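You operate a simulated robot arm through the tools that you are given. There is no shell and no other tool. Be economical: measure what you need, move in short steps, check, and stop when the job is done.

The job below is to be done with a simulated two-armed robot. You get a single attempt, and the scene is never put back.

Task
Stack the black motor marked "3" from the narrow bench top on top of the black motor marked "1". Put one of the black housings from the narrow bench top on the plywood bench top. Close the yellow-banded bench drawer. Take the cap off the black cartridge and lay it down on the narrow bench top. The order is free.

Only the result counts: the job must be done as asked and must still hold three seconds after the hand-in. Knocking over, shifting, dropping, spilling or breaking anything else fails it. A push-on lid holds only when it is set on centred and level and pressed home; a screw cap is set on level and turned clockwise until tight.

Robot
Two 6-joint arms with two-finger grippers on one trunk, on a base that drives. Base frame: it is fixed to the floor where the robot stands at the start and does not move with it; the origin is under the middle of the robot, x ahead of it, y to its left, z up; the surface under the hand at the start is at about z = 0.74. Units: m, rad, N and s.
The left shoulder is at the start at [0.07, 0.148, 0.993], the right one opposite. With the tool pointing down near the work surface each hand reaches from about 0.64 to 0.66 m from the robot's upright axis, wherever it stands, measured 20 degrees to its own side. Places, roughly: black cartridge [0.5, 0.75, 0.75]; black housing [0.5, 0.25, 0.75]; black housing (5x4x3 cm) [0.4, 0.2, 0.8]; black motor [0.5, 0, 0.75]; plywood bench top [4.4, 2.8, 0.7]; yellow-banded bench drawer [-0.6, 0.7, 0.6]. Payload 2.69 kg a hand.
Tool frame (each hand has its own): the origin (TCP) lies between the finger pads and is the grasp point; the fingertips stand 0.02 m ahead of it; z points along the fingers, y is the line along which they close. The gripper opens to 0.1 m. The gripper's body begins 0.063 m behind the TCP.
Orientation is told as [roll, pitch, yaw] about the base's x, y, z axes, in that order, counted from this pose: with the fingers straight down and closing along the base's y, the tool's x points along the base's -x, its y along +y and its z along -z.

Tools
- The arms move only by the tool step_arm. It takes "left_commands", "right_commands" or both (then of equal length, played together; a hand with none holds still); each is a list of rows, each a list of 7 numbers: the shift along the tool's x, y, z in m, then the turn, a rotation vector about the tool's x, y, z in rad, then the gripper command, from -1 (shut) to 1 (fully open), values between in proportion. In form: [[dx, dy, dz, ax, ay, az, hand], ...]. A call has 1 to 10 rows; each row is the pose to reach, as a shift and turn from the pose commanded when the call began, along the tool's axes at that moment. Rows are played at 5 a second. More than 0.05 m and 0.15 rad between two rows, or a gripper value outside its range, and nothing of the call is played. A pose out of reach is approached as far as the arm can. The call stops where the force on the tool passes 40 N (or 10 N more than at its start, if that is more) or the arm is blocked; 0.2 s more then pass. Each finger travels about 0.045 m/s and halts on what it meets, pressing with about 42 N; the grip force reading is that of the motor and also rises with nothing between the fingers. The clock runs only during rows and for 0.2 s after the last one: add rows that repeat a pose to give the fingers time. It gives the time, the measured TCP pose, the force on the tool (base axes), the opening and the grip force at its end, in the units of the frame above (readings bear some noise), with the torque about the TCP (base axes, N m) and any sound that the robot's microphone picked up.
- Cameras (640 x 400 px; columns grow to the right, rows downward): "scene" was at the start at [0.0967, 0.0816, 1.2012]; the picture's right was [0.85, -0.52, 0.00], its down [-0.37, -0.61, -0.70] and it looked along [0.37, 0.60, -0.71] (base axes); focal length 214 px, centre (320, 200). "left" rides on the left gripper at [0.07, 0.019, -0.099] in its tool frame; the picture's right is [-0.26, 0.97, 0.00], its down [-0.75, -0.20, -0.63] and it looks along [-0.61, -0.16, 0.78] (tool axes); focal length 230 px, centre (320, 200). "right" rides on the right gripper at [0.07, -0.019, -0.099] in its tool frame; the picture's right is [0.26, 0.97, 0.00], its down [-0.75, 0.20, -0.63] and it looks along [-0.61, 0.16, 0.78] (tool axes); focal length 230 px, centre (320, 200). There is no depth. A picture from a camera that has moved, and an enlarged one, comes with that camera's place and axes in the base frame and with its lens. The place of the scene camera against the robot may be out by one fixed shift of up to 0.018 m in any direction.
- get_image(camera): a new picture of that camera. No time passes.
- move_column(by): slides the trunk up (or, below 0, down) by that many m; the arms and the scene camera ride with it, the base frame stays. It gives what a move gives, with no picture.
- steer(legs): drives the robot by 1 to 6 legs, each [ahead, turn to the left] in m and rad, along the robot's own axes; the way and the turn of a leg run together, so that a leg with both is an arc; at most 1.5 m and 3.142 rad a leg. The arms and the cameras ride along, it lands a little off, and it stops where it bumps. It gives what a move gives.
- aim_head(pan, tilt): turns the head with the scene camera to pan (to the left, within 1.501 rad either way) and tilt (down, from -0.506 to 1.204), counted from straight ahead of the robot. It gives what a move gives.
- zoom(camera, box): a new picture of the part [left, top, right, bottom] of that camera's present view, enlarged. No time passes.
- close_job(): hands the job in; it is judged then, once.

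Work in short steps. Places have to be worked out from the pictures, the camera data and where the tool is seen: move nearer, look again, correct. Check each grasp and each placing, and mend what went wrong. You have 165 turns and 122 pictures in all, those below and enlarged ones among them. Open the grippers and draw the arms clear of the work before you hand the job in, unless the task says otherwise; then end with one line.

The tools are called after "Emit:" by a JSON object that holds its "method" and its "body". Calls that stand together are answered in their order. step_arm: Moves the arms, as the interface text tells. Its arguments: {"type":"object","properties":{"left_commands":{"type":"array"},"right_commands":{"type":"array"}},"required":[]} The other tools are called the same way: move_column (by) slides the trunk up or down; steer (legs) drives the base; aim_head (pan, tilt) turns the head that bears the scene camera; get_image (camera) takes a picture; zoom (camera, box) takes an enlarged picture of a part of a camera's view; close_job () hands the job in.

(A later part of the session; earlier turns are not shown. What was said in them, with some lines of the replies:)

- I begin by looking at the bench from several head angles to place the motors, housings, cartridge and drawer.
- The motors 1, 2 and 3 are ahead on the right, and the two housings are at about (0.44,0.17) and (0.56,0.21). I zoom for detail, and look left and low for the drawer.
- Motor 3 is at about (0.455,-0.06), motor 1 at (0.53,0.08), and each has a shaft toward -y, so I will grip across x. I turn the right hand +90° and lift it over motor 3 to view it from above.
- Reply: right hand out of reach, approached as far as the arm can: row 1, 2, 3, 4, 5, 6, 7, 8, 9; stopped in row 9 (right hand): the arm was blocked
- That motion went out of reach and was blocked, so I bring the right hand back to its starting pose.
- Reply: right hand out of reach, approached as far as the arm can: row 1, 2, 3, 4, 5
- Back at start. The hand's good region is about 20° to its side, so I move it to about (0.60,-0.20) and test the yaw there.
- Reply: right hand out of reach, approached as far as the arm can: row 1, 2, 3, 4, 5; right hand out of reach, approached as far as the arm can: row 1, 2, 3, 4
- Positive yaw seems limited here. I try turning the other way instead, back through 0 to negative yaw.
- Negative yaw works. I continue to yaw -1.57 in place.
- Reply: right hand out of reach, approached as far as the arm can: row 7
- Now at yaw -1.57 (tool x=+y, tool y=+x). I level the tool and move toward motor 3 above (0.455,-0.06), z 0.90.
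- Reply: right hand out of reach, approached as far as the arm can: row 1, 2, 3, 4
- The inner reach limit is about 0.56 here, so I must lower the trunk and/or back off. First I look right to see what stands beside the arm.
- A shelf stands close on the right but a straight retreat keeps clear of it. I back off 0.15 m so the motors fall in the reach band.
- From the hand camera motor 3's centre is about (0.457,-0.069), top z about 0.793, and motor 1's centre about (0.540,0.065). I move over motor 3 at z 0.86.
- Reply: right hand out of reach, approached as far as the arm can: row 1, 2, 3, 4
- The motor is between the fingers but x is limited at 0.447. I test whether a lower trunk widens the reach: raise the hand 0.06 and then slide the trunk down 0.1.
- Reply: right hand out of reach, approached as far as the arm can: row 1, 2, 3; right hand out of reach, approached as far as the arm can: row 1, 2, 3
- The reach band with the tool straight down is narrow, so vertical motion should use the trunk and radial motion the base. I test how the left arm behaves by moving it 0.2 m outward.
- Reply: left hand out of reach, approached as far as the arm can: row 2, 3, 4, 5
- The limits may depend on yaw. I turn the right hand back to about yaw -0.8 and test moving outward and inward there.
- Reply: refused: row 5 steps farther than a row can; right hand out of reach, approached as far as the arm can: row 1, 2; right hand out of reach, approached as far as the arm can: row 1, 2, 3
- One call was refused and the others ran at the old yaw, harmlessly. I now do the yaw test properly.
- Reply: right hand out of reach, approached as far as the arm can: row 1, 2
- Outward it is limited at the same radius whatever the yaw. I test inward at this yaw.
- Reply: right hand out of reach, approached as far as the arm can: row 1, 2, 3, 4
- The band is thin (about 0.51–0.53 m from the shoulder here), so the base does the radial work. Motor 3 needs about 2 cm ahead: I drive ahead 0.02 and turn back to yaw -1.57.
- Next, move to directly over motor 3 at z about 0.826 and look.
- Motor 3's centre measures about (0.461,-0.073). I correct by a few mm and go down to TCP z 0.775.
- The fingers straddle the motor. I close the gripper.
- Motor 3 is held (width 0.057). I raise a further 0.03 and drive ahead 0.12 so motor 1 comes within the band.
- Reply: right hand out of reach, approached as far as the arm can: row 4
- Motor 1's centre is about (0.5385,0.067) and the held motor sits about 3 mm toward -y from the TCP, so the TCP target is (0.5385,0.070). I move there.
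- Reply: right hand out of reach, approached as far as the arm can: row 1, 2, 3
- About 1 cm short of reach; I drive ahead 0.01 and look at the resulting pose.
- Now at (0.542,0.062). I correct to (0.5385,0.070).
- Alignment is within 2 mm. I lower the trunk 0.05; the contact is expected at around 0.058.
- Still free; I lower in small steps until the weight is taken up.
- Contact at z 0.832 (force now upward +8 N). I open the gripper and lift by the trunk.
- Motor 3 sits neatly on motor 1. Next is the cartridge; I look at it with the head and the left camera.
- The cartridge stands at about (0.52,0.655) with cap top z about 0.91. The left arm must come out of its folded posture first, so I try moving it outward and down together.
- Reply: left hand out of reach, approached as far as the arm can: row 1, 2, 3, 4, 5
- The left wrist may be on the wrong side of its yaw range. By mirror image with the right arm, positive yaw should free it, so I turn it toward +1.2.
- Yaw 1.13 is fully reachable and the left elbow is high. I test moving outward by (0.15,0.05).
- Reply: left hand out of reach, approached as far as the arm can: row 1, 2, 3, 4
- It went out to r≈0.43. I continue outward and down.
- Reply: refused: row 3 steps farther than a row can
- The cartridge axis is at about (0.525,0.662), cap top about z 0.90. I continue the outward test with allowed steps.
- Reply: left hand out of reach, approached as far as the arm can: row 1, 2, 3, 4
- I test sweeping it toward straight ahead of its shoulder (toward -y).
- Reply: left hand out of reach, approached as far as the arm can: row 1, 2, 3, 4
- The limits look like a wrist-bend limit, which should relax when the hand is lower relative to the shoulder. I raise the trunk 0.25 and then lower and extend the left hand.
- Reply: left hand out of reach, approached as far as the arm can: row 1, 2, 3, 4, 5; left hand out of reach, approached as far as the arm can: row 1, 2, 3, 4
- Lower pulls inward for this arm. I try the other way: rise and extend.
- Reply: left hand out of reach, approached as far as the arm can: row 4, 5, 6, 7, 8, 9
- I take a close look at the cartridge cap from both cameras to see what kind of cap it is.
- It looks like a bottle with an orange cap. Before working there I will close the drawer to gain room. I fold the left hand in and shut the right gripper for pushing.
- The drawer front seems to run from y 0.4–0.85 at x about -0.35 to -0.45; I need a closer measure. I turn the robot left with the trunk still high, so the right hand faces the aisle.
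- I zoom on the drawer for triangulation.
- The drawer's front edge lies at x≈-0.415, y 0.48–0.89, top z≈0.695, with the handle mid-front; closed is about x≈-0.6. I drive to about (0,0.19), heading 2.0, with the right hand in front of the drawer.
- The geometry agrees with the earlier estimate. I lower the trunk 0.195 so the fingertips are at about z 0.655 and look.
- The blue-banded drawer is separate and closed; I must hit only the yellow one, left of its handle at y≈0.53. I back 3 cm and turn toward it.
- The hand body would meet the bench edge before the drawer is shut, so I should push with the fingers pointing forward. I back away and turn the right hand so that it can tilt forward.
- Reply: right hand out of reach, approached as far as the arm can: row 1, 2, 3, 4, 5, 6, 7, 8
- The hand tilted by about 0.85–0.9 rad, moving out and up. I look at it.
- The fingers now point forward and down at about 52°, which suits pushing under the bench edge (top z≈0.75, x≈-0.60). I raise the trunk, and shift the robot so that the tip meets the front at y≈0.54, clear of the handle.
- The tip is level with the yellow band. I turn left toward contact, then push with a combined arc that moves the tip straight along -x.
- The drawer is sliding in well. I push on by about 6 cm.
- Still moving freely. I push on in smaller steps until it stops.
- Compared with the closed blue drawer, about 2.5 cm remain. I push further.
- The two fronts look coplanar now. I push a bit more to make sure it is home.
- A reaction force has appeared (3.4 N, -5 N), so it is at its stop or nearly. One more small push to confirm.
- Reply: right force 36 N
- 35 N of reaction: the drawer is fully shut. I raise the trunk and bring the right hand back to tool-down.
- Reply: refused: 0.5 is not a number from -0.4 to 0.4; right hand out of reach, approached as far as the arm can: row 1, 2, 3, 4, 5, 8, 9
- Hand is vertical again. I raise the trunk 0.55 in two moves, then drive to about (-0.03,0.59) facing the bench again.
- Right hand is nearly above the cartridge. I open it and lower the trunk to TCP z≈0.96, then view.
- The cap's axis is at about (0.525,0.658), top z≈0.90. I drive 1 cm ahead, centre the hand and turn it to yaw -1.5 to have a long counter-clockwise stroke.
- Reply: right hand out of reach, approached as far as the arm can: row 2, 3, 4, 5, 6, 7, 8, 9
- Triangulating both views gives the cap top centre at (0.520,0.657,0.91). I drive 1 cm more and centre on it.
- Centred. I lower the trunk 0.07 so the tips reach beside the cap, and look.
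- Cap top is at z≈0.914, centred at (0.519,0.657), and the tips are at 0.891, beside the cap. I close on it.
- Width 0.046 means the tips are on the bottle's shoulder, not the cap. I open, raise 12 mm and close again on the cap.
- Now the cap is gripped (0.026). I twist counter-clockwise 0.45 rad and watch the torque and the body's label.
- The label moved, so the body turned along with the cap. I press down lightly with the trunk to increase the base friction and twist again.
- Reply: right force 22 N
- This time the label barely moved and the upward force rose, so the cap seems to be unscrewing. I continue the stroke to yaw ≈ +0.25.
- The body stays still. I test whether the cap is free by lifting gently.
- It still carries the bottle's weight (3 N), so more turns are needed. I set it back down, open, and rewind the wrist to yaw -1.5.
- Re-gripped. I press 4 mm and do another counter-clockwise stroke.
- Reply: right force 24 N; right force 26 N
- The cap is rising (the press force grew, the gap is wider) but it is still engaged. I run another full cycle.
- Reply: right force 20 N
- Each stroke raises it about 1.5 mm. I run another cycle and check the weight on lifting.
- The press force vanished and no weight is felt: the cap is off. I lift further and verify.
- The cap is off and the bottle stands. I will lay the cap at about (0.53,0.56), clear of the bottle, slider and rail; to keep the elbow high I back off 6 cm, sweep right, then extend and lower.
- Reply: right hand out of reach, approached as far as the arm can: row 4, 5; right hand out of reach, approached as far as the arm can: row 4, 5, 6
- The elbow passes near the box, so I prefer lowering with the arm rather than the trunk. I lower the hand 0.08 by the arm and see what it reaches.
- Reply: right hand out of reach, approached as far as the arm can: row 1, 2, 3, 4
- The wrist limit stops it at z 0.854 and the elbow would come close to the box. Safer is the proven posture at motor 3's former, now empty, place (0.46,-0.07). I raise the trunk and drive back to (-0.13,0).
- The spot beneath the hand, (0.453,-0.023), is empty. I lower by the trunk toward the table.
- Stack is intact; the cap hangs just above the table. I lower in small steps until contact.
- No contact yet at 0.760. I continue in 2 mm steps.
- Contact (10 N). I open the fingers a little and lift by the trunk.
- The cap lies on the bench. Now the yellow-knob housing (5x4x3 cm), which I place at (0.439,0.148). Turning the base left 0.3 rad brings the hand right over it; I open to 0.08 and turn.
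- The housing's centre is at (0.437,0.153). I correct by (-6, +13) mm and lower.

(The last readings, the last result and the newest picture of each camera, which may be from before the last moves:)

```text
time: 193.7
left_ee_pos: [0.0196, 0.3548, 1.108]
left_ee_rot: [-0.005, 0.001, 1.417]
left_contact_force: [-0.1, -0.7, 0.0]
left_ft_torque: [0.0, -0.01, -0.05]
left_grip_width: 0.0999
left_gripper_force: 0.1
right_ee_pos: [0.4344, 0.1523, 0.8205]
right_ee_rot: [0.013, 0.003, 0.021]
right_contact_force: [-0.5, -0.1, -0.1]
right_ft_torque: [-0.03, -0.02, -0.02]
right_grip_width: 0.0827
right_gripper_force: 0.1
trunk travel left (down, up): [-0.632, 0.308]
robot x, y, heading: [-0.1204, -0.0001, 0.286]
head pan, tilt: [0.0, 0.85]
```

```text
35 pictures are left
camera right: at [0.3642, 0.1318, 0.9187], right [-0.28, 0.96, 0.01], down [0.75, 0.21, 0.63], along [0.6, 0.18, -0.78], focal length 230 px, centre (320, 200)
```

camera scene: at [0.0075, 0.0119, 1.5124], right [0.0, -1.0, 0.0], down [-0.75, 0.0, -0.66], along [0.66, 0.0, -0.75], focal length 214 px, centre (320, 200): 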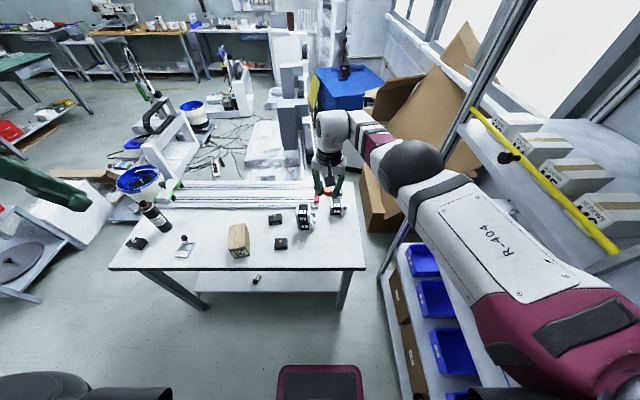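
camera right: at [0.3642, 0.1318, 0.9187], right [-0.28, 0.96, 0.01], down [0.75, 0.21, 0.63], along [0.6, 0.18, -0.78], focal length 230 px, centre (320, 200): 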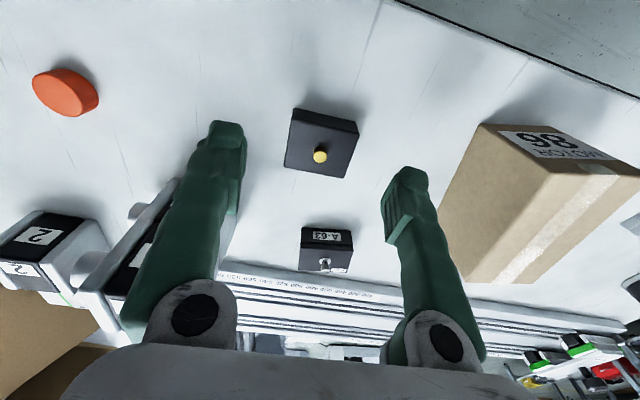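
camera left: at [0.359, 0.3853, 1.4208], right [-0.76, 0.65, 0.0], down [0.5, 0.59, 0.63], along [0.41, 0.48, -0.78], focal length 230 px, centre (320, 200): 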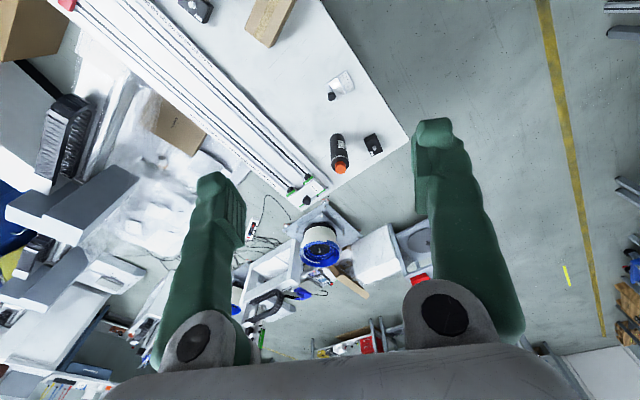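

Aligned. I lower to TCP z≈0.765 and close.

Emit:
{"method": "move_column", "body": {"by": -0.054}}

Emit:
{"method": "step_arm", "body": {"right_commands": [[0, 0, 0, 0, 0, 0, 0.2], [0, 0, 0, 0, 0, 0, -0.3], [0, 0, 0, 0, 0, 0, -1], [0, 0, 0, 0, 0, 0, -1], [0, 0, 0, 0, 0, 0, -1]]}}

Emit:
{"method": "move_column", "body": {"by": 0.1}}

Emit:
{"method": "get_image", "body": {"camera": "right"}}

```text
time: 194.7
left_ee_pos: [0.0192, 0.3543, 1.0542]
left_ee_rot: [-0.007, 0.002, 1.416]
left_contact_force: [-1.1, 0.2, 0.1]
left_ft_torque: [0.01, 0.0, 0.02]
left_grip_width: 0.1001
left_gripper_force: 0.0
right_ee_pos: [0.4336, 0.1535, 0.7668]
right_ee_rot: [0.011, 0.005, 0.019]
right_contact_force: [-0.2, 0.3, -0.4]
right_ft_torque: [-0.02, 0.01, -0.01]
right_grip_width: 0.0827
right_gripper_force: 0.1
trunk travel left (down, up): [-0.578, 0.362]
robot x, y, heading: [-0.1224, -0.0002, 0.284]
head pan, tilt: [0.0, 0.85]
```

```text
time: 195.8
left_ee_pos: [0.0201, 0.3549, 1.0538]
left_ee_rot: [-0.005, 0.002, 1.414]
left_contact_force: [-0.5, 0.0, -0.1]
left_ft_torque: [-0.01, 0.0, 0.0]
left_grip_width: 0.1
left_gripper_force: 0.1
right_ee_pos: [0.4327, 0.1516, 0.7661]
right_ee_rot: [0.012, 0.003, 0.017]
right_contact_force: [-0.3, -0.4, 0.1]
right_ft_torque: [0.01, -0.04, 0.04]
right_grip_width: 0.0487
right_gripper_force: 41.7
trunk travel left (down, up): [-0.578, 0.362]
robot x, y, heading: [-0.1179, -0.0022, 0.286]
head pan, tilt: [0.0, 0.85]
```

```text
time: 197.2
left_ee_pos: [0.0199, 0.3549, 1.153]
left_ee_rot: [-0.005, 0.003, 1.414]
left_contact_force: [-0.5, 0.0, -0.2]
left_ft_torque: [0.0, 0.01, 0.01]
left_grip_width: 0.1
left_gripper_force: 0.1
right_ee_pos: [0.4335, 0.1531, 0.8664]
right_ee_rot: [0.01, 0.003, 0.02]
right_contact_force: [0.1, -0.3, -0.6]
right_ft_torque: [0.03, -0.02, -0.01]
right_grip_width: 0.0486
right_gripper_force: 41.2
trunk travel left (down, up): [-0.678, 0.262]
robot x, y, heading: [-0.1169, -0.0033, 0.286]
head pan, tilt: [0.0, 0.85]
```

```text
34 pictures are left
camera right: at [0.3645, 0.132, 0.9644], right [-0.28, 0.96, 0.01], down [0.75, 0.21, 0.63], along [0.6, 0.18, -0.78], focal length 230 px, centre (320, 200)
```

right: 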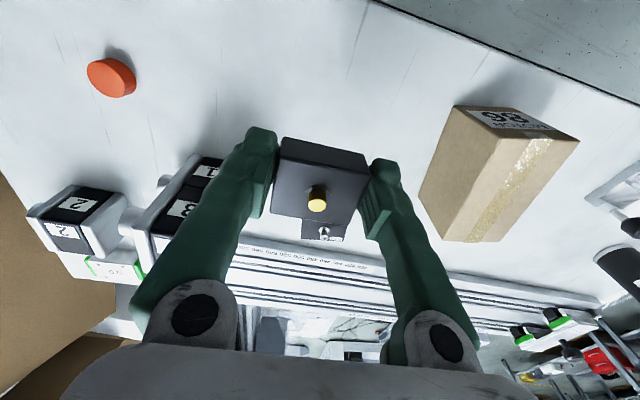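

The housing is held. I raise the trunk and look up the room to plan the way to the plywood bench at (4.4,2.8).

Emit:
{"method": "move_column", "body": {"by": 0.22}}

Emit:
{"method": "aim_head", "body": {"pan": 0.35, "tilt": 0.35}}

Emit:
{"method": "get_image", "body": {"camera": "scene"}}

Emit:
{"method": "aim_head", "body": {"pan": 1.2, "tilt": 0.45}}

Emit:
{"method": "get_image", "body": {"camera": "scene"}}

```text
time: 199.5
left_ee_pos: [0.019, 0.3541, 1.3735]
left_ee_rot: [-0.005, 0.001, 1.415]
left_contact_force: [0.2, -0.6, 0.0]
left_ft_torque: [-0.02, -0.03, 0.03]
left_grip_width: 0.1001
left_gripper_force: 0.2
right_ee_pos: [0.4336, 0.1528, 1.0853]
right_ee_rot: [0.012, 0.003, 0.02]
right_contact_force: [0.1, -0.3, 0.0]
right_ft_torque: [0.01, -0.01, 0.0]
right_grip_width: 0.0487
right_gripper_force: 42.0
trunk travel left (down, up): [-0.898, 0.042]
robot x, y, heading: [-0.1213, -0.0035, 0.284]
head pan, tilt: [0.0, 0.85]
```

```text
time: 200.4
left_ee_pos: [0.0189, 0.3544, 1.3734]
left_ee_rot: [-0.005, 0.003, 1.416]
left_contact_force: [-0.6, 0.2, -0.2]
left_ft_torque: [-0.04, 0.01, -0.05]
left_grip_width: 0.0999
left_gripper_force: 0.1
right_ee_pos: [0.434, 0.1529, 1.0859]
right_ee_rot: [0.012, 0.003, 0.019]
right_contact_force: [0.1, -0.1, -1.3]
right_ft_torque: [-0.07, 0.03, 0.0]
right_grip_width: 0.0485
right_gripper_force: 42.5
trunk travel left (down, up): [-0.898, 0.042]
robot x, y, heading: [-0.1214, -0.0003, 0.289]
head pan, tilt: [0.351, 0.351]
```

```text
33 pictures are left
camera scene: at [0.0085, 0.0817, 1.5869], right [0.59, -0.8, 0.0], down [-0.28, -0.2, -0.94], along [0.76, 0.56, -0.34], focal length 214 px, centre (320, 200)
```

scene: 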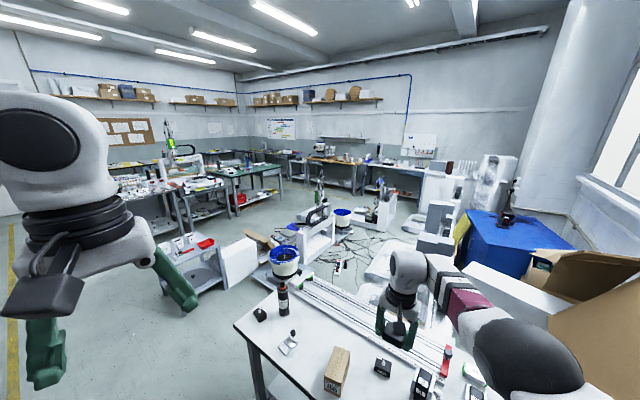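

```text
time: 201.6
left_ee_pos: [0.0187, 0.3544, 1.3731]
left_ee_rot: [-0.007, 0.001, 1.416]
left_contact_force: [-0.7, 1.2, -0.7]
left_ft_torque: [0.0, 0.0, -0.03]
left_grip_width: 0.0999
left_gripper_force: 0.1
right_ee_pos: [0.4336, 0.1526, 1.0851]
right_ee_rot: [0.012, 0.004, 0.019]
right_contact_force: [-0.2, 0.4, -0.3]
right_ft_torque: [-0.03, 0.0, 0.02]
right_grip_width: 0.0486
right_gripper_force: 41.9
trunk travel left (down, up): [-0.898, 0.042]
robot x, y, heading: [-0.1162, 0.0062, 0.285]
head pan, tilt: [1.201, 0.45]
```

```text
32 pictures are left
camera scene: at [-0.0585, 0.118, 1.5778], right [1.0, -0.09, 0.0], down [-0.04, -0.43, -0.9], along [0.08, 0.9, -0.44], focal length 214 px, centre (320, 200)
```

scene: 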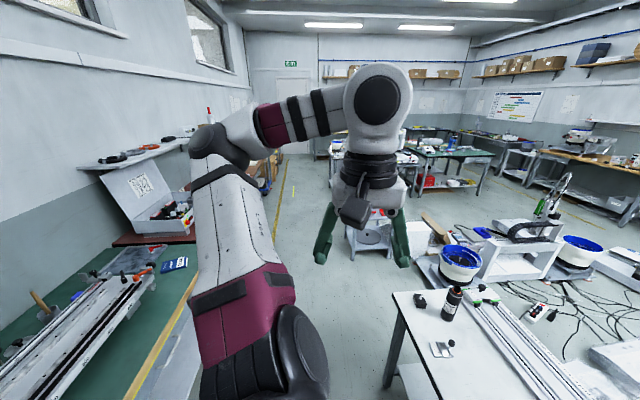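

The way goes up the left aisle (the gap between the white cart and the bowl-feeder table looks tight). I drive to about (-0.12,1.2) facing +y and look again.

Emit:
{"method": "steer", "body": {"legs": [[0, 1.285], [1.2, 0]]}}

Emit:
{"method": "aim_head", "body": {"pan": -0.5, "tilt": 0.5}}

Emit:
{"method": "get_image", "body": {"camera": "scene"}}

```text
time: 210.8
left_ee_pos: [-0.4081, 1.4315, 1.3744]
left_ee_rot: [-0.006, 0.001, 2.692]
left_contact_force: [0.5, -0.2, -0.7]
left_ft_torque: [-0.01, 0.01, -0.02]
left_grip_width: 0.1004
left_gripper_force: 0.0
right_ee_pos: [-0.0944, 1.7692, 1.0859]
right_ee_rot: [0.012, 0.001, 1.293]
right_contact_force: [-0.2, 0.7, 0.0]
right_ft_torque: [0.0, -0.02, 0.0]
right_grip_width: 0.0486
right_gripper_force: 42.4
trunk travel left (down, up): [-0.898, 0.042]
robot x, y, heading: [-0.1078, 1.1941, 1.556]
head pan, tilt: [1.201, 0.45]
```

```text
time: 212.6
left_ee_pos: [-0.4065, 1.4324, 1.3726]
left_ee_rot: [-0.005, 0.001, 2.691]
left_contact_force: [0.2, 0.1, 0.0]
left_ft_torque: [-0.02, -0.02, 0.03]
left_grip_width: 0.0998
left_gripper_force: 0.1
right_ee_pos: [-0.0937, 1.7697, 1.0872]
right_ee_rot: [0.013, 0.004, 1.294]
right_contact_force: [1.6, -0.9, 0.1]
right_ft_torque: [-0.04, -0.01, -0.05]
right_grip_width: 0.0486
right_gripper_force: 41.7
trunk travel left (down, up): [-0.898, 0.042]
robot x, y, heading: [-0.1078, 1.1993, 1.56]
head pan, tilt: [-0.499, 0.499]
```

```text
31 pictures are left
camera scene: at [-0.0593, 1.3389, 1.5733], right [0.87, -0.49, 0.0], down [-0.23, -0.42, -0.88], along [0.43, 0.77, -0.48], focal length 214 px, centre (320, 200)
```

scene: 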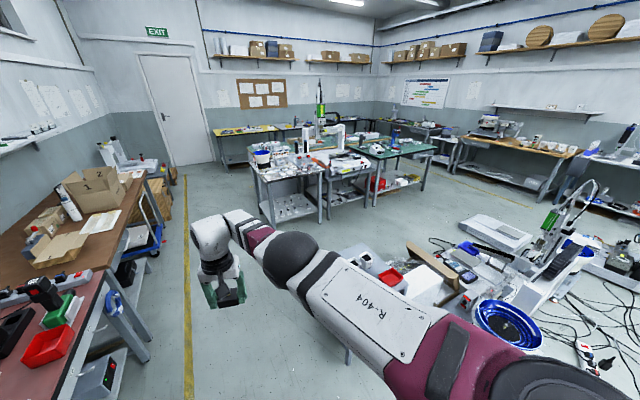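

The corridor between the island tables (y≥3.3) and the floor equipment (y≤2.3) is clear at y≈2.75, and the plywood bench's front edge is at x≈4.0–4.1. I drive up to y≈2.75, turn right and go to x≈2.5.

Emit:
{"method": "steer", "body": {"legs": [[1.5, 0], [0.05, 0], [0, -1.55], [1.4, 0], [1.1, 0]]}}

Emit:
{"method": "aim_head", "body": {"pan": -0.1, "tilt": 0.4}}

Emit:
{"method": "get_image", "body": {"camera": "scene"}}

```text
time: 236.0
left_ee_pos: [2.5834, 3.1196, 1.3748]
left_ee_rot: [-0.007, 0.001, 1.174]
left_contact_force: [0.2, -0.1, 0.0]
left_ft_torque: [-0.01, 0.0, 0.01]
left_grip_width: 0.1
left_gripper_force: 0.1
right_ee_pos: [2.9386, 2.8243, 1.0862]
right_ee_rot: [0.013, 0.003, -0.222]
right_contact_force: [-0.4, -0.1, -1.2]
right_ft_torque: [0.01, -0.02, 0.04]
right_grip_width: 0.0485
right_gripper_force: 42.2
trunk travel left (down, up): [-0.898, 0.042]
robot x, y, heading: [2.3674, 2.803, 0.043]
head pan, tilt: [-0.499, 0.499]
```

```text
time: 236.8
left_ee_pos: [2.5858, 3.1192, 1.3729]
left_ee_rot: [-0.002, 0.001, 1.174]
left_contact_force: [0.4, -0.2, 0.1]
left_ft_torque: [0.04, 0.0, -0.01]
left_grip_width: 0.1
left_gripper_force: 0.0
right_ee_pos: [2.94, 2.8251, 1.0862]
right_ee_rot: [0.011, 0.003, -0.221]
right_contact_force: [0.9, 0.6, -1.0]
right_ft_torque: [0.0, 0.0, 0.01]
right_grip_width: 0.0486
right_gripper_force: 42.0
trunk travel left (down, up): [-0.898, 0.042]
robot x, y, heading: [2.3659, 2.8081, 0.046]
head pan, tilt: [-0.099, 0.4]
```

```text
30 pictures are left
camera scene: at [2.5131, 2.8172, 1.5824], right [-0.06, -1.0, 0.0], down [-0.39, 0.02, -0.92], along [0.92, -0.05, -0.39], focal length 214 px, centre (320, 200)
```

scene: 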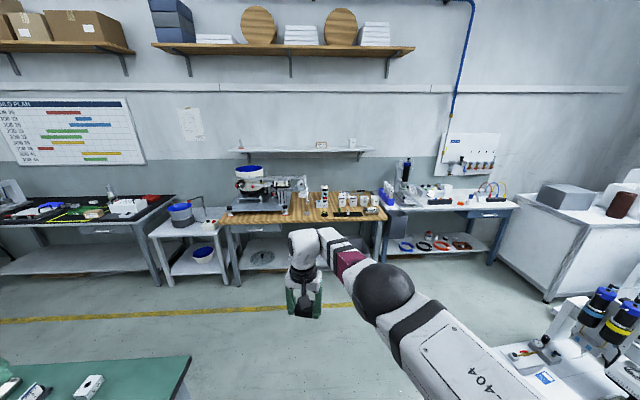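

The plywood bench is ahead (front edge x≈4.05, y 2.2–3.5) with items on it. I zoom to find a free place.

Emit:
{"method": "zoom", "body": {"camera": "scene", "box": [210, 150, 410, 260]}}

```text
3.20 times, centred on (310, 205) of scene
camera zoom: at [2.5131, 2.8172, 1.5824], right [-0.06, -1.0, 0.0], down [-0.39, 0.02, -0.92], along [0.92, -0.05, -0.39], focal length 686 px, centre (352, 184)
```

zoom: 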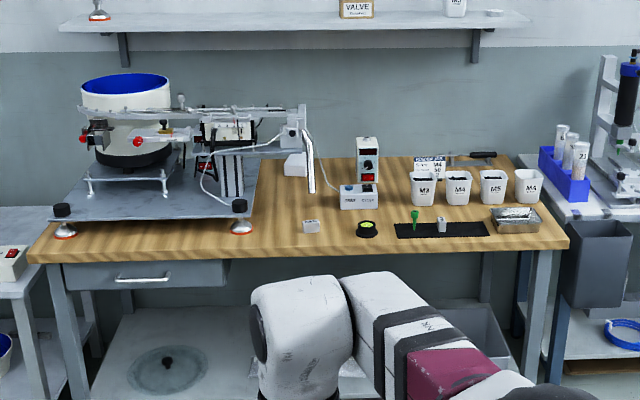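

A free spot lies between the feeder's right foot and the small white box, near (4.12,2.935). I drive ahead 1.1 m and look more closely.

Emit:
{"method": "steer", "body": {"legs": [[1.1, 0.1]]}}

Emit:
{"method": "aim_head", "body": {"pan": 0.0, "tilt": 0.8}}

Emit:
{"method": "get_image", "body": {"camera": "scene"}}

Emit:
{"method": "get_image", "body": {"camera": "right"}}

```text
time: 242.5
left_ee_pos: [3.6554, 3.2468, 1.3741]
left_ee_rot: [-0.007, -0.001, 1.276]
left_contact_force: [-0.1, 1.0, -0.4]
left_ft_torque: [-0.02, -0.01, 0.0]
left_grip_width: 0.0999
left_gripper_force: 0.1
right_ee_pos: [4.038, 2.9894, 1.0873]
right_ee_rot: [0.012, 0.003, -0.118]
right_contact_force: [-0.9, 1.3, 0.3]
right_ft_torque: [0.0, -0.03, 0.0]
right_grip_width: 0.0484
right_gripper_force: 42.4
trunk travel left (down, up): [-0.898, 0.042]
robot x, y, heading: [3.4688, 2.9134, 0.152]
head pan, tilt: [-0.099, 0.4]
```

```text
time: 243.4
left_ee_pos: [3.6566, 3.2471, 1.3736]
left_ee_rot: [-0.004, 0.0, 1.278]
left_contact_force: [-0.2, 1.0, 0.7]
left_ft_torque: [-0.01, 0.03, 0.0]
left_grip_width: 0.1003
left_gripper_force: 0.0
right_ee_pos: [4.0396, 2.9899, 1.0867]
right_ee_rot: [0.011, 0.004, -0.119]
right_contact_force: [0.8, 0.2, -1.2]
right_ft_torque: [0.0, 0.03, 0.04]
right_grip_width: 0.0487
right_gripper_force: 42.4
trunk travel left (down, up): [-0.898, 0.042]
robot x, y, heading: [3.4731, 2.9119, 0.149]
head pan, tilt: [0.0, 0.799]
```

```text
28 pictures are left
camera scene: at [3.6046, 2.9457, 1.5474], right [0.15, -0.99, 0.0], down [-0.71, -0.11, -0.7], along [0.69, 0.1, -0.72], focal length 214 px, centre (320, 200)
```

scene: 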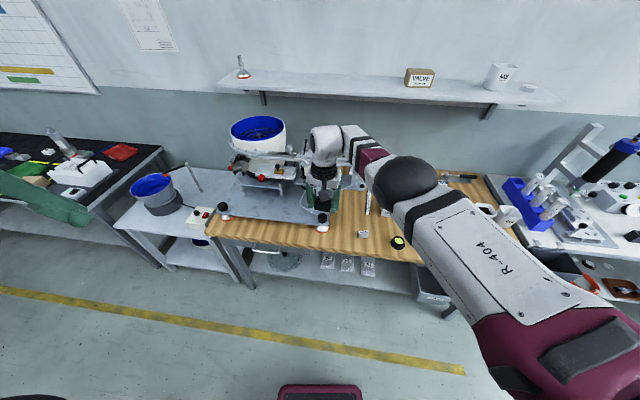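

```text
27 pictures are left
camera right: at [3.9676, 2.9784, 1.1845], right [-0.14, 0.99, 0.01], down [0.77, 0.1, 0.63], along [0.62, 0.1, -0.78], focal length 230 px, centre (320, 200)
```

right: 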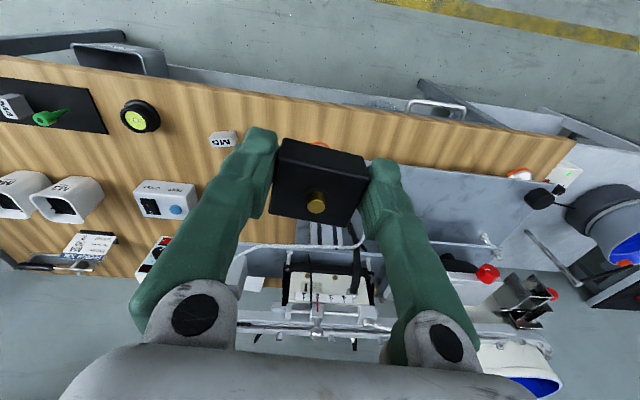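

The free place is centred at about (4.14,2.91), between the small box (y 2.83) and the foot (y 2.995), with the front edge at x≈4.085. I turn to heading 0 and move ahead 9.5 cm.

Emit:
{"method": "steer", "body": {"legs": [[0, -0.149], [0.095, 0]]}}

Emit:
{"method": "move_column", "body": {"by": -0.22}}

Emit:
{"method": "get_image", "body": {"camera": "right"}}

Emit:
{"method": "get_image", "body": {"camera": "scene"}}

```text
time: 245.7
left_ee_pos: [3.785, 3.2099, 1.3779]
left_ee_rot: [-0.013, -0.02, 1.123]
left_contact_force: [1.4, -0.2, 0.2]
left_ft_torque: [0.02, 0.13, 0.02]
left_grip_width: 0.1003
left_gripper_force: 0.1
right_ee_pos: [4.1528, 2.9176, 1.1]
right_ee_rot: [0.032, -0.04, -0.257]
right_contact_force: [0.5, -0.3, -1.8]
right_ft_torque: [0.03, 0.07, 0.02]
right_grip_width: 0.0486
right_gripper_force: 42.1
trunk travel left (down, up): [-0.898, 0.042]
robot x, y, heading: [3.5681, 2.9154, 0.001]
head pan, tilt: [0.0, 0.799]
stopped in leg 2: the robot was blocked; the commanded pose is now the measured one
```

```text
time: 248.0
left_ee_pos: [3.7757, 3.2115, 1.1578]
left_ee_rot: [-0.018, -0.022, 1.124]
left_contact_force: [-0.3, -0.1, 0.2]
left_ft_torque: [0.02, -0.03, 0.0]
left_grip_width: 0.1002
left_gripper_force: 0.0
right_ee_pos: [4.1474, 2.9201, 0.8852]
right_ee_rot: [0.032, -0.048, -0.256]
right_contact_force: [-0.3, 1.1, -0.2]
right_ft_torque: [-0.01, -0.03, 0.01]
right_grip_width: 0.0485
right_gripper_force: 41.7
trunk travel left (down, up): [-0.678, 0.262]
robot x, y, heading: [3.5677, 2.9123, -0.004]
head pan, tilt: [0.0, 0.799]
```

```text
26 pictures are left
camera right: at [4.0681, 2.9175, 0.9786], right [-0.01, 1.0, 0.02], down [0.74, -0.01, 0.67], along [0.67, 0.02, -0.74], focal length 230 px, centre (320, 200)
```

right: 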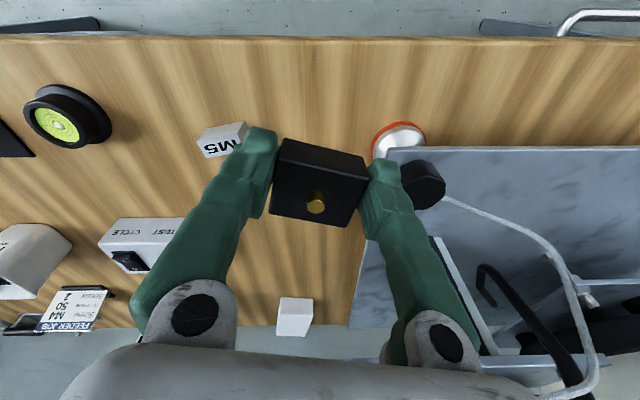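

```text
25 pictures are left
camera scene: at [3.7009, 2.9259, 1.3274], right [0.0, -1.0, 0.0], down [-0.72, 0.0, -0.7], along [0.7, 0.0, -0.72], focal length 214 px, centre (320, 200)
```

scene: 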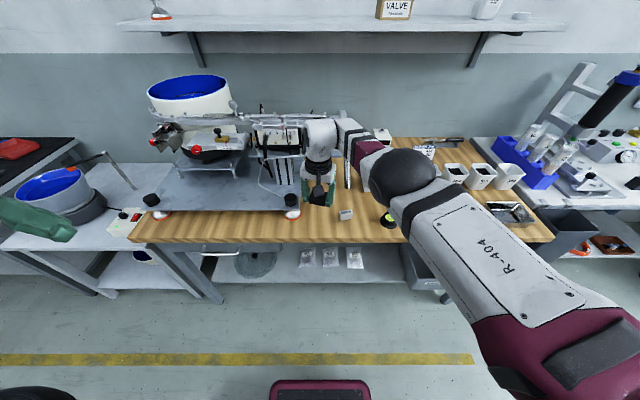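

The drive reported a block at the very end, and the tool is tilted a little (-0.05). I zoom to see whether anything is touching before going lower.

Emit:
{"method": "zoom", "body": {"camera": "scene", "box": [230, 90, 410, 240]}}

```text
2.67 times, centred on (320, 165) of scene
camera zoom: at [3.7009, 2.9259, 1.3274], right [0.0, -1.0, 0.0], down [-0.72, 0.0, -0.7], along [0.7, 0.0, -0.72], focal length 572 px, centre (320, 293)
```

zoom: 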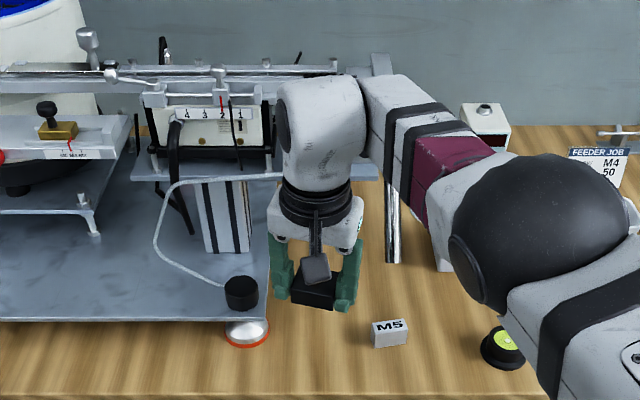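

Nothing appears to be touched; the stop seems to be the base itself. I back off 1 cm and level the tool.

Emit:
{"method": "steer", "body": {"legs": [[-0.012, 0]]}}

Emit:
{"method": "step_arm", "body": {"right_commands": [[0, 0, 0, 0.016, 0.024, 0, -1], [0, 0, 0, 0.032, 0.048, 0, -1], [0, 0, 0, 0.032, 0.048, 0, -1]]}}

Emit:
{"method": "move_column", "body": {"by": -0.08}}

Emit:
{"method": "get_image", "body": {"camera": "right"}}

```text
time: 248.8
left_ee_pos: [3.7664, 3.2109, 1.1582]
left_ee_rot: [-0.014, -0.019, 1.124]
left_contact_force: [0.4, 0.0, 0.8]
left_ft_torque: [0.01, 0.04, 0.0]
left_grip_width: 0.1
left_gripper_force: 0.1
right_ee_pos: [4.1357, 2.9187, 0.883]
right_ee_rot: [0.032, -0.043, -0.256]
right_contact_force: [-0.1, 0.2, -0.3]
right_ft_torque: [0.0, 0.04, -0.02]
right_grip_width: 0.0484
right_gripper_force: 41.7
trunk travel left (down, up): [-0.678, 0.262]
robot x, y, heading: [3.5513, 2.9156, -0.0]
head pan, tilt: [0.0, 0.799]
```

```text
time: 249.6
left_ee_pos: [3.764, 3.2118, 1.1579]
left_ee_rot: [-0.018, -0.022, 1.123]
left_contact_force: [0.4, 0.2, -1.3]
left_ft_torque: [-0.04, -0.01, 0.01]
left_grip_width: 0.1002
left_gripper_force: 0.1
right_ee_pos: [4.1301, 2.9172, 0.8863]
right_ee_rot: [0.018, -0.023, -0.257]
right_contact_force: [-1.3, -0.2, -0.6]
right_ft_torque: [-0.02, 0.0, 0.02]
right_grip_width: 0.0483
right_gripper_force: 42.0
right hand out of reach, approached as far as the arm can: row 1, 2, 3
trunk travel left (down, up): [-0.678, 0.262]
robot x, y, heading: [3.5538, 2.9171, -0.002]
head pan, tilt: [0.0, 0.799]
```

```text
time: 250.7
left_ee_pos: [3.7644, 3.2124, 1.078]
left_ee_rot: [-0.017, -0.021, 1.124]
left_contact_force: [-0.9, -0.2, -0.2]
left_ft_torque: [0.02, 0.01, 0.0]
left_grip_width: 0.0999
left_gripper_force: 0.1
right_ee_pos: [4.1302, 2.917, 0.8063]
right_ee_rot: [0.017, -0.023, -0.258]
right_contact_force: [0.0, -0.4, -0.1]
right_ft_torque: [0.0, 0.01, 0.03]
right_grip_width: 0.0488
right_gripper_force: 41.9
trunk travel left (down, up): [-0.598, 0.342]
robot x, y, heading: [3.5519, 2.9141, -0.001]
head pan, tilt: [0.0, 0.799]
```

```text
23 pictures are left
camera right: at [4.0545, 2.9159, 0.9017], right [-0.01, 1.0, 0.01], down [0.76, 0.0, 0.65], along [0.65, 0.01, -0.76], focal length 230 px, centre (320, 200)
```

right: 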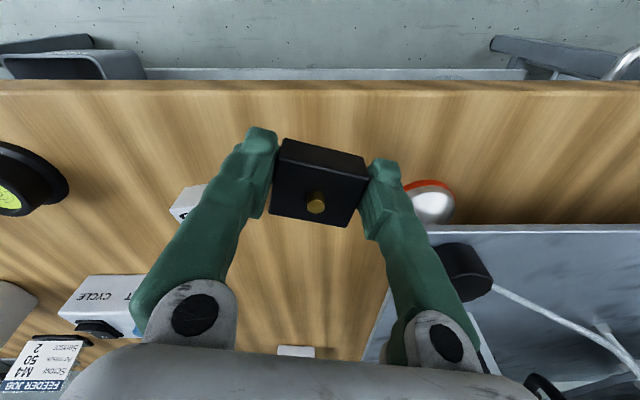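

The bench top is at z≈0.734 with its edge at x≈4.098; the housing would be only about 6 mm from the edge. I drive ahead 1.3 cm, staying short of where it was blocked.

Emit:
{"method": "steer", "body": {"legs": [[0.013, 0]]}}

Emit:
{"method": "step_arm", "body": {"right_commands": [[-0.005, 0, 0, 0, 0, 0, -1], [-0.011, 0.0, 0, 0, 0, 0, -1], [-0.015, -0.004, 0, 0, 0, 0, -1]]}}

```text
time: 251.5
left_ee_pos: [3.7754, 3.2122, 1.0785]
left_ee_rot: [-0.02, -0.022, 1.124]
left_contact_force: [0.0, -0.6, -0.4]
left_ft_torque: [0.0, -0.07, 0.01]
left_grip_width: 0.1001
left_gripper_force: 0.1
right_ee_pos: [4.1411, 2.9177, 0.8068]
right_ee_rot: [0.018, -0.024, -0.257]
right_contact_force: [-0.7, 0.3, -1.6]
right_ft_torque: [-0.01, 0.03, 0.01]
right_grip_width: 0.0483
right_gripper_force: 41.7
trunk travel left (down, up): [-0.598, 0.342]
robot x, y, heading: [3.5666, 2.914, -0.0]
head pan, tilt: [0.0, 0.799]
```

```text
time: 252.3
left_ee_pos: [3.7777, 3.2118, 1.0771]
left_ee_rot: [-0.015, -0.02, 1.123]
left_contact_force: [-0.5, 0.8, 0.3]
left_ft_torque: [0.0, -0.01, -0.01]
left_grip_width: 0.1001
left_gripper_force: 0.0
right_ee_pos: [4.1478, 2.9063, 0.8063]
right_ee_rot: [0.02, -0.025, -0.257]
right_contact_force: [0.1, -0.1, -1.3]
right_ft_torque: [0.01, 0.01, -0.01]
right_grip_width: 0.0485
right_gripper_force: 41.8
right hand out of reach, approached as far as the arm can: row 1, 2, 3
trunk travel left (down, up): [-0.598, 0.342]
robot x, y, heading: [3.568, 2.9137, -0.002]
head pan, tilt: [0.0, 0.799]
```

Now at (4.148,2.906), about 2.4 cm inside the edge. I lower toward contact.

Emit:
{"method": "move_column", "body": {"by": -0.038}}

Emit:
{"method": "move_column", "body": {"by": -0.003}}

Emit:
{"method": "move_column", "body": {"by": -0.003}}

Emit:
{"method": "get_image", "body": {"camera": "right"}}

```text
time: 253.1
left_ee_pos: [3.7764, 3.2117, 1.0407]
left_ee_rot: [-0.018, -0.02, 1.124]
left_contact_force: [-0.1, 0.2, -0.1]
left_ft_torque: [0.02, -0.01, 0.0]
left_grip_width: 0.1
left_gripper_force: 0.1
right_ee_pos: [4.1485, 2.9063, 0.7681]
right_ee_rot: [0.019, -0.024, -0.257]
right_contact_force: [-0.3, 0.1, -0.8]
right_ft_torque: [0.01, 0.0, 0.02]
right_grip_width: 0.0485
right_gripper_force: 42.1
trunk travel left (down, up): [-0.56, 0.38]
robot x, y, heading: [3.5689, 2.9142, 0.003]
head pan, tilt: [0.0, 0.799]
```

```text
time: 253.6
left_ee_pos: [3.7767, 3.2117, 1.0376]
left_ee_rot: [-0.018, -0.022, 1.125]
left_contact_force: [-0.1, 0.0, 0.6]
left_ft_torque: [0.03, 0.01, 0.03]
left_grip_width: 0.0999
left_gripper_force: 0.0
right_ee_pos: [4.1482, 2.9065, 0.7673]
right_ee_rot: [0.021, -0.028, -0.255]
right_contact_force: [0.9, -1.7, 8.3]
right_ft_torque: [-0.23, 0.13, 0.04]
right_grip_width: 0.0487
right_gripper_force: 42.3
trunk travel left (down, up): [-0.557, 0.383]
robot x, y, heading: [3.5655, 2.9143, 0.001]
head pan, tilt: [0.0, 0.799]
```

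```text
time: 254.2
left_ee_pos: [3.7752, 3.2115, 1.0348]
left_ee_rot: [-0.019, -0.023, 1.124]
left_contact_force: [0.5, 1.3, -0.2]
left_ft_torque: [0.0, -0.03, 0.02]
left_grip_width: 0.1
left_gripper_force: 0.1
right_ee_pos: [4.1477, 2.9062, 0.7666]
right_ee_rot: [0.023, -0.034, -0.254]
right_contact_force: [4.8, -1.0, 24.0]
right_ft_torque: [-0.4, 0.27, 0.06]
right_grip_width: 0.0487
right_gripper_force: 42.1
trunk travel left (down, up): [-0.554, 0.386]
robot x, y, heading: [3.5654, 2.9163, -0.0]
head pan, tilt: [0.0, 0.799]
```

```text
22 pictures are left
camera right: at [4.0714, 2.9049, 0.862], right [-0.01, 1.0, 0.01], down [0.75, 0.0, 0.66], along [0.66, 0.01, -0.75], focal length 230 px, centre (320, 200)
```

right: 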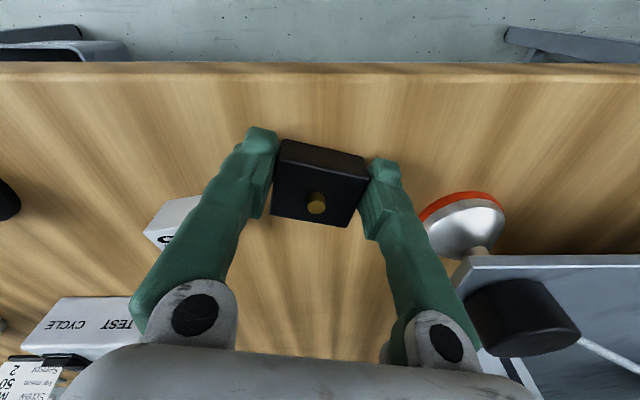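

Contact with 24 N. I relieve 2 mm, open moderately (0.07) and lift by the trunk.

Emit:
{"method": "move_column", "body": {"by": 0.003}}

Emit:
{"method": "step_arm", "body": {"right_commands": [[0, 0, 0, 0, 0, 0, 0.1], [0, 0, 0, 0, 0, 0, 0.25], [0, 0, 0, 0, 0, 0, 0.35], [0, 0, 0, 0, 0, 0, 0.35]]}}

Emit:
{"method": "move_column", "body": {"by": 0.12}}

Emit:
{"method": "get_image", "body": {"camera": "right"}}

```text
time: 254.7
left_ee_pos: [3.775, 3.2124, 1.0381]
left_ee_rot: [-0.019, -0.023, 1.126]
left_contact_force: [-0.8, 0.8, 0.3]
left_ft_torque: [0.0, -0.01, 0.0]
left_grip_width: 0.0999
left_gripper_force: 0.0
right_ee_pos: [4.1472, 2.9062, 0.7664]
right_ee_rot: [0.019, -0.026, -0.254]
right_contact_force: [5.9, -0.2, 15.4]
right_ft_torque: [-0.07, 0.08, 0.05]
right_grip_width: 0.0487
right_gripper_force: 41.7
trunk travel left (down, up): [-0.557, 0.383]
robot x, y, heading: [3.5673, 2.9129, -0.0]
head pan, tilt: [0.0, 0.799]
```

```text
time: 255.7
left_ee_pos: [3.7774, 3.2109, 1.0368]
left_ee_rot: [-0.017, -0.022, 1.125]
left_contact_force: [-0.4, 0.7, 0.4]
left_ft_torque: [-0.04, 0.02, 0.01]
left_grip_width: 0.0999
left_gripper_force: 0.1
right_ee_pos: [4.1483, 2.9065, 0.7655]
right_ee_rot: [0.019, -0.024, -0.257]
right_contact_force: [0.6, -0.9, 0.2]
right_ft_torque: [0.0, 0.0, 0.01]
right_grip_width: 0.0676
right_gripper_force: 0.0
trunk travel left (down, up): [-0.557, 0.383]
robot x, y, heading: [3.5685, 2.9165, -0.001]
head pan, tilt: [0.0, 0.799]
```

```text
time: 257.2
left_ee_pos: [3.7766, 3.2113, 1.1568]
left_ee_rot: [-0.018, -0.021, 1.124]
left_contact_force: [-0.5, 0.1, 0.1]
left_ft_torque: [0.02, 0.01, 0.04]
left_grip_width: 0.1001
left_gripper_force: 0.1
right_ee_pos: [4.1494, 2.9053, 0.8856]
right_ee_rot: [0.019, -0.026, -0.254]
right_contact_force: [-1.3, 0.2, 0.6]
right_ft_torque: [0.0, 0.01, -0.01]
right_grip_width: 0.0674
right_gripper_force: 0.1
trunk travel left (down, up): [-0.677, 0.263]
robot x, y, heading: [3.5654, 2.9134, -0.003]
head pan, tilt: [0.0, 0.799]
```

```text
21 pictures are left
camera right: at [4.0728, 2.9049, 0.9816], right [-0.01, 1.0, 0.01], down [0.76, 0.0, 0.65], along [0.65, 0.01, -0.76], focal length 230 px, centre (320, 200)
```

right: 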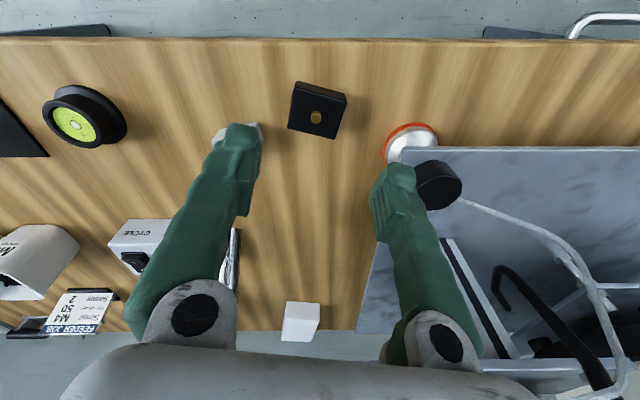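

The housing stands on the plywood bench and its neighbours are undisturbed. I raise the hand, back away, and take a last look.

Emit:
{"method": "move_column", "body": {"by": 0.18}}

Emit:
{"method": "steer", "body": {"legs": [[-0.35, 0]]}}

Emit:
{"method": "get_image", "body": {"camera": "scene"}}

```text
time: 259.2
left_ee_pos: [3.7783, 3.2111, 1.3371]
left_ee_rot: [-0.018, -0.022, 1.123]
left_contact_force: [0.2, -1.0, -0.9]
left_ft_torque: [-0.01, 0.01, 0.02]
left_grip_width: 0.0999
left_gripper_force: 0.1
right_ee_pos: [4.148, 2.9075, 1.0657]
right_ee_rot: [0.019, -0.024, -0.255]
right_contact_force: [0.3, -0.1, 0.0]
right_ft_torque: [0.01, -0.06, 0.04]
right_grip_width: 0.0675
right_gripper_force: 0.1
trunk travel left (down, up): [-0.857, 0.083]
robot x, y, heading: [3.5684, 2.9142, -0.003]
head pan, tilt: [0.0, 0.799]
```

```text
time: 261.5
left_ee_pos: [3.4206, 3.2122, 1.3369]
left_ee_rot: [-0.017, -0.02, 1.123]
left_contact_force: [0.5, -0.4, -0.7]
left_ft_torque: [0.03, 0.03, -0.04]
left_grip_width: 0.0998
left_gripper_force: 0.0
right_ee_pos: [3.7918, 2.9055, 1.064]
right_ee_rot: [0.019, -0.023, -0.257]
right_contact_force: [-0.1, -1.0, 0.3]
right_ft_torque: [-0.02, 0.02, -0.01]
right_grip_width: 0.0678
right_gripper_force: 0.1
trunk travel left (down, up): [-0.857, 0.083]
robot x, y, heading: [3.2068, 2.9171, -0.004]
head pan, tilt: [0.0, 0.799]
```

```text
20 pictures are left
camera scene: at [3.346, 2.9263, 1.506], right [0.0, -1.0, 0.0], down [-0.72, 0.0, -0.7], along [0.7, 0.0, -0.72], focal length 214 px, centre (320, 200)
```

scene: 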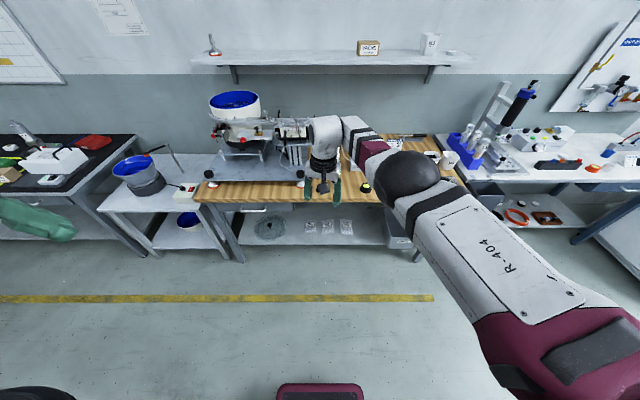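

All four parts are done: motor 3 is on motor 1, the drawer is shut, the cap lies on the narrow bench, and the housing is on the plywood bench. Both arms are clear, so I open the right gripper fully.

Emit:
{"method": "step_arm", "body": {"right_commands": [[0, 0, 0, 0, 0, 0, 1], [0, 0, 0, 0, 0, 0, 1], [0, 0, 0, 0, 0, 0, 1]]}}

Emit:
{"method": "close_job", "body": {}}

```text
time: 262.3
left_ee_pos: [3.4177, 3.2126, 1.3374]
left_ee_rot: [-0.019, -0.021, 1.124]
left_contact_force: [0.4, 0.1, 0.5]
left_ft_torque: [0.0, -0.01, 0.01]
left_grip_width: 0.1002
left_gripper_force: 0.0
right_ee_pos: [3.7883, 2.9061, 1.0647]
right_ee_rot: [0.02, -0.025, -0.257]
right_contact_force: [-0.3, -0.3, 0.5]
right_ft_torque: [0.01, -0.02, 0.0]
right_grip_width: 0.1003
right_gripper_force: 0.0
trunk travel left (down, up): [-0.857, 0.083]
robot x, y, heading: [3.2051, 2.9136, -0.001]
head pan, tilt: [0.0, 0.799]
```

```text
The job is handed in.
```

I handed the job in with all four parts done: motor 3 is stacked on motor 1, the yellow-knob housing is on the plywood bench top, the yellow-banded drawer is shut, and the cap lies on the narrow bench top. One thing to know: the base reported a block as it pulled up to the plywood bench, and I never found the cause, though nothing in the pictures looked moved.
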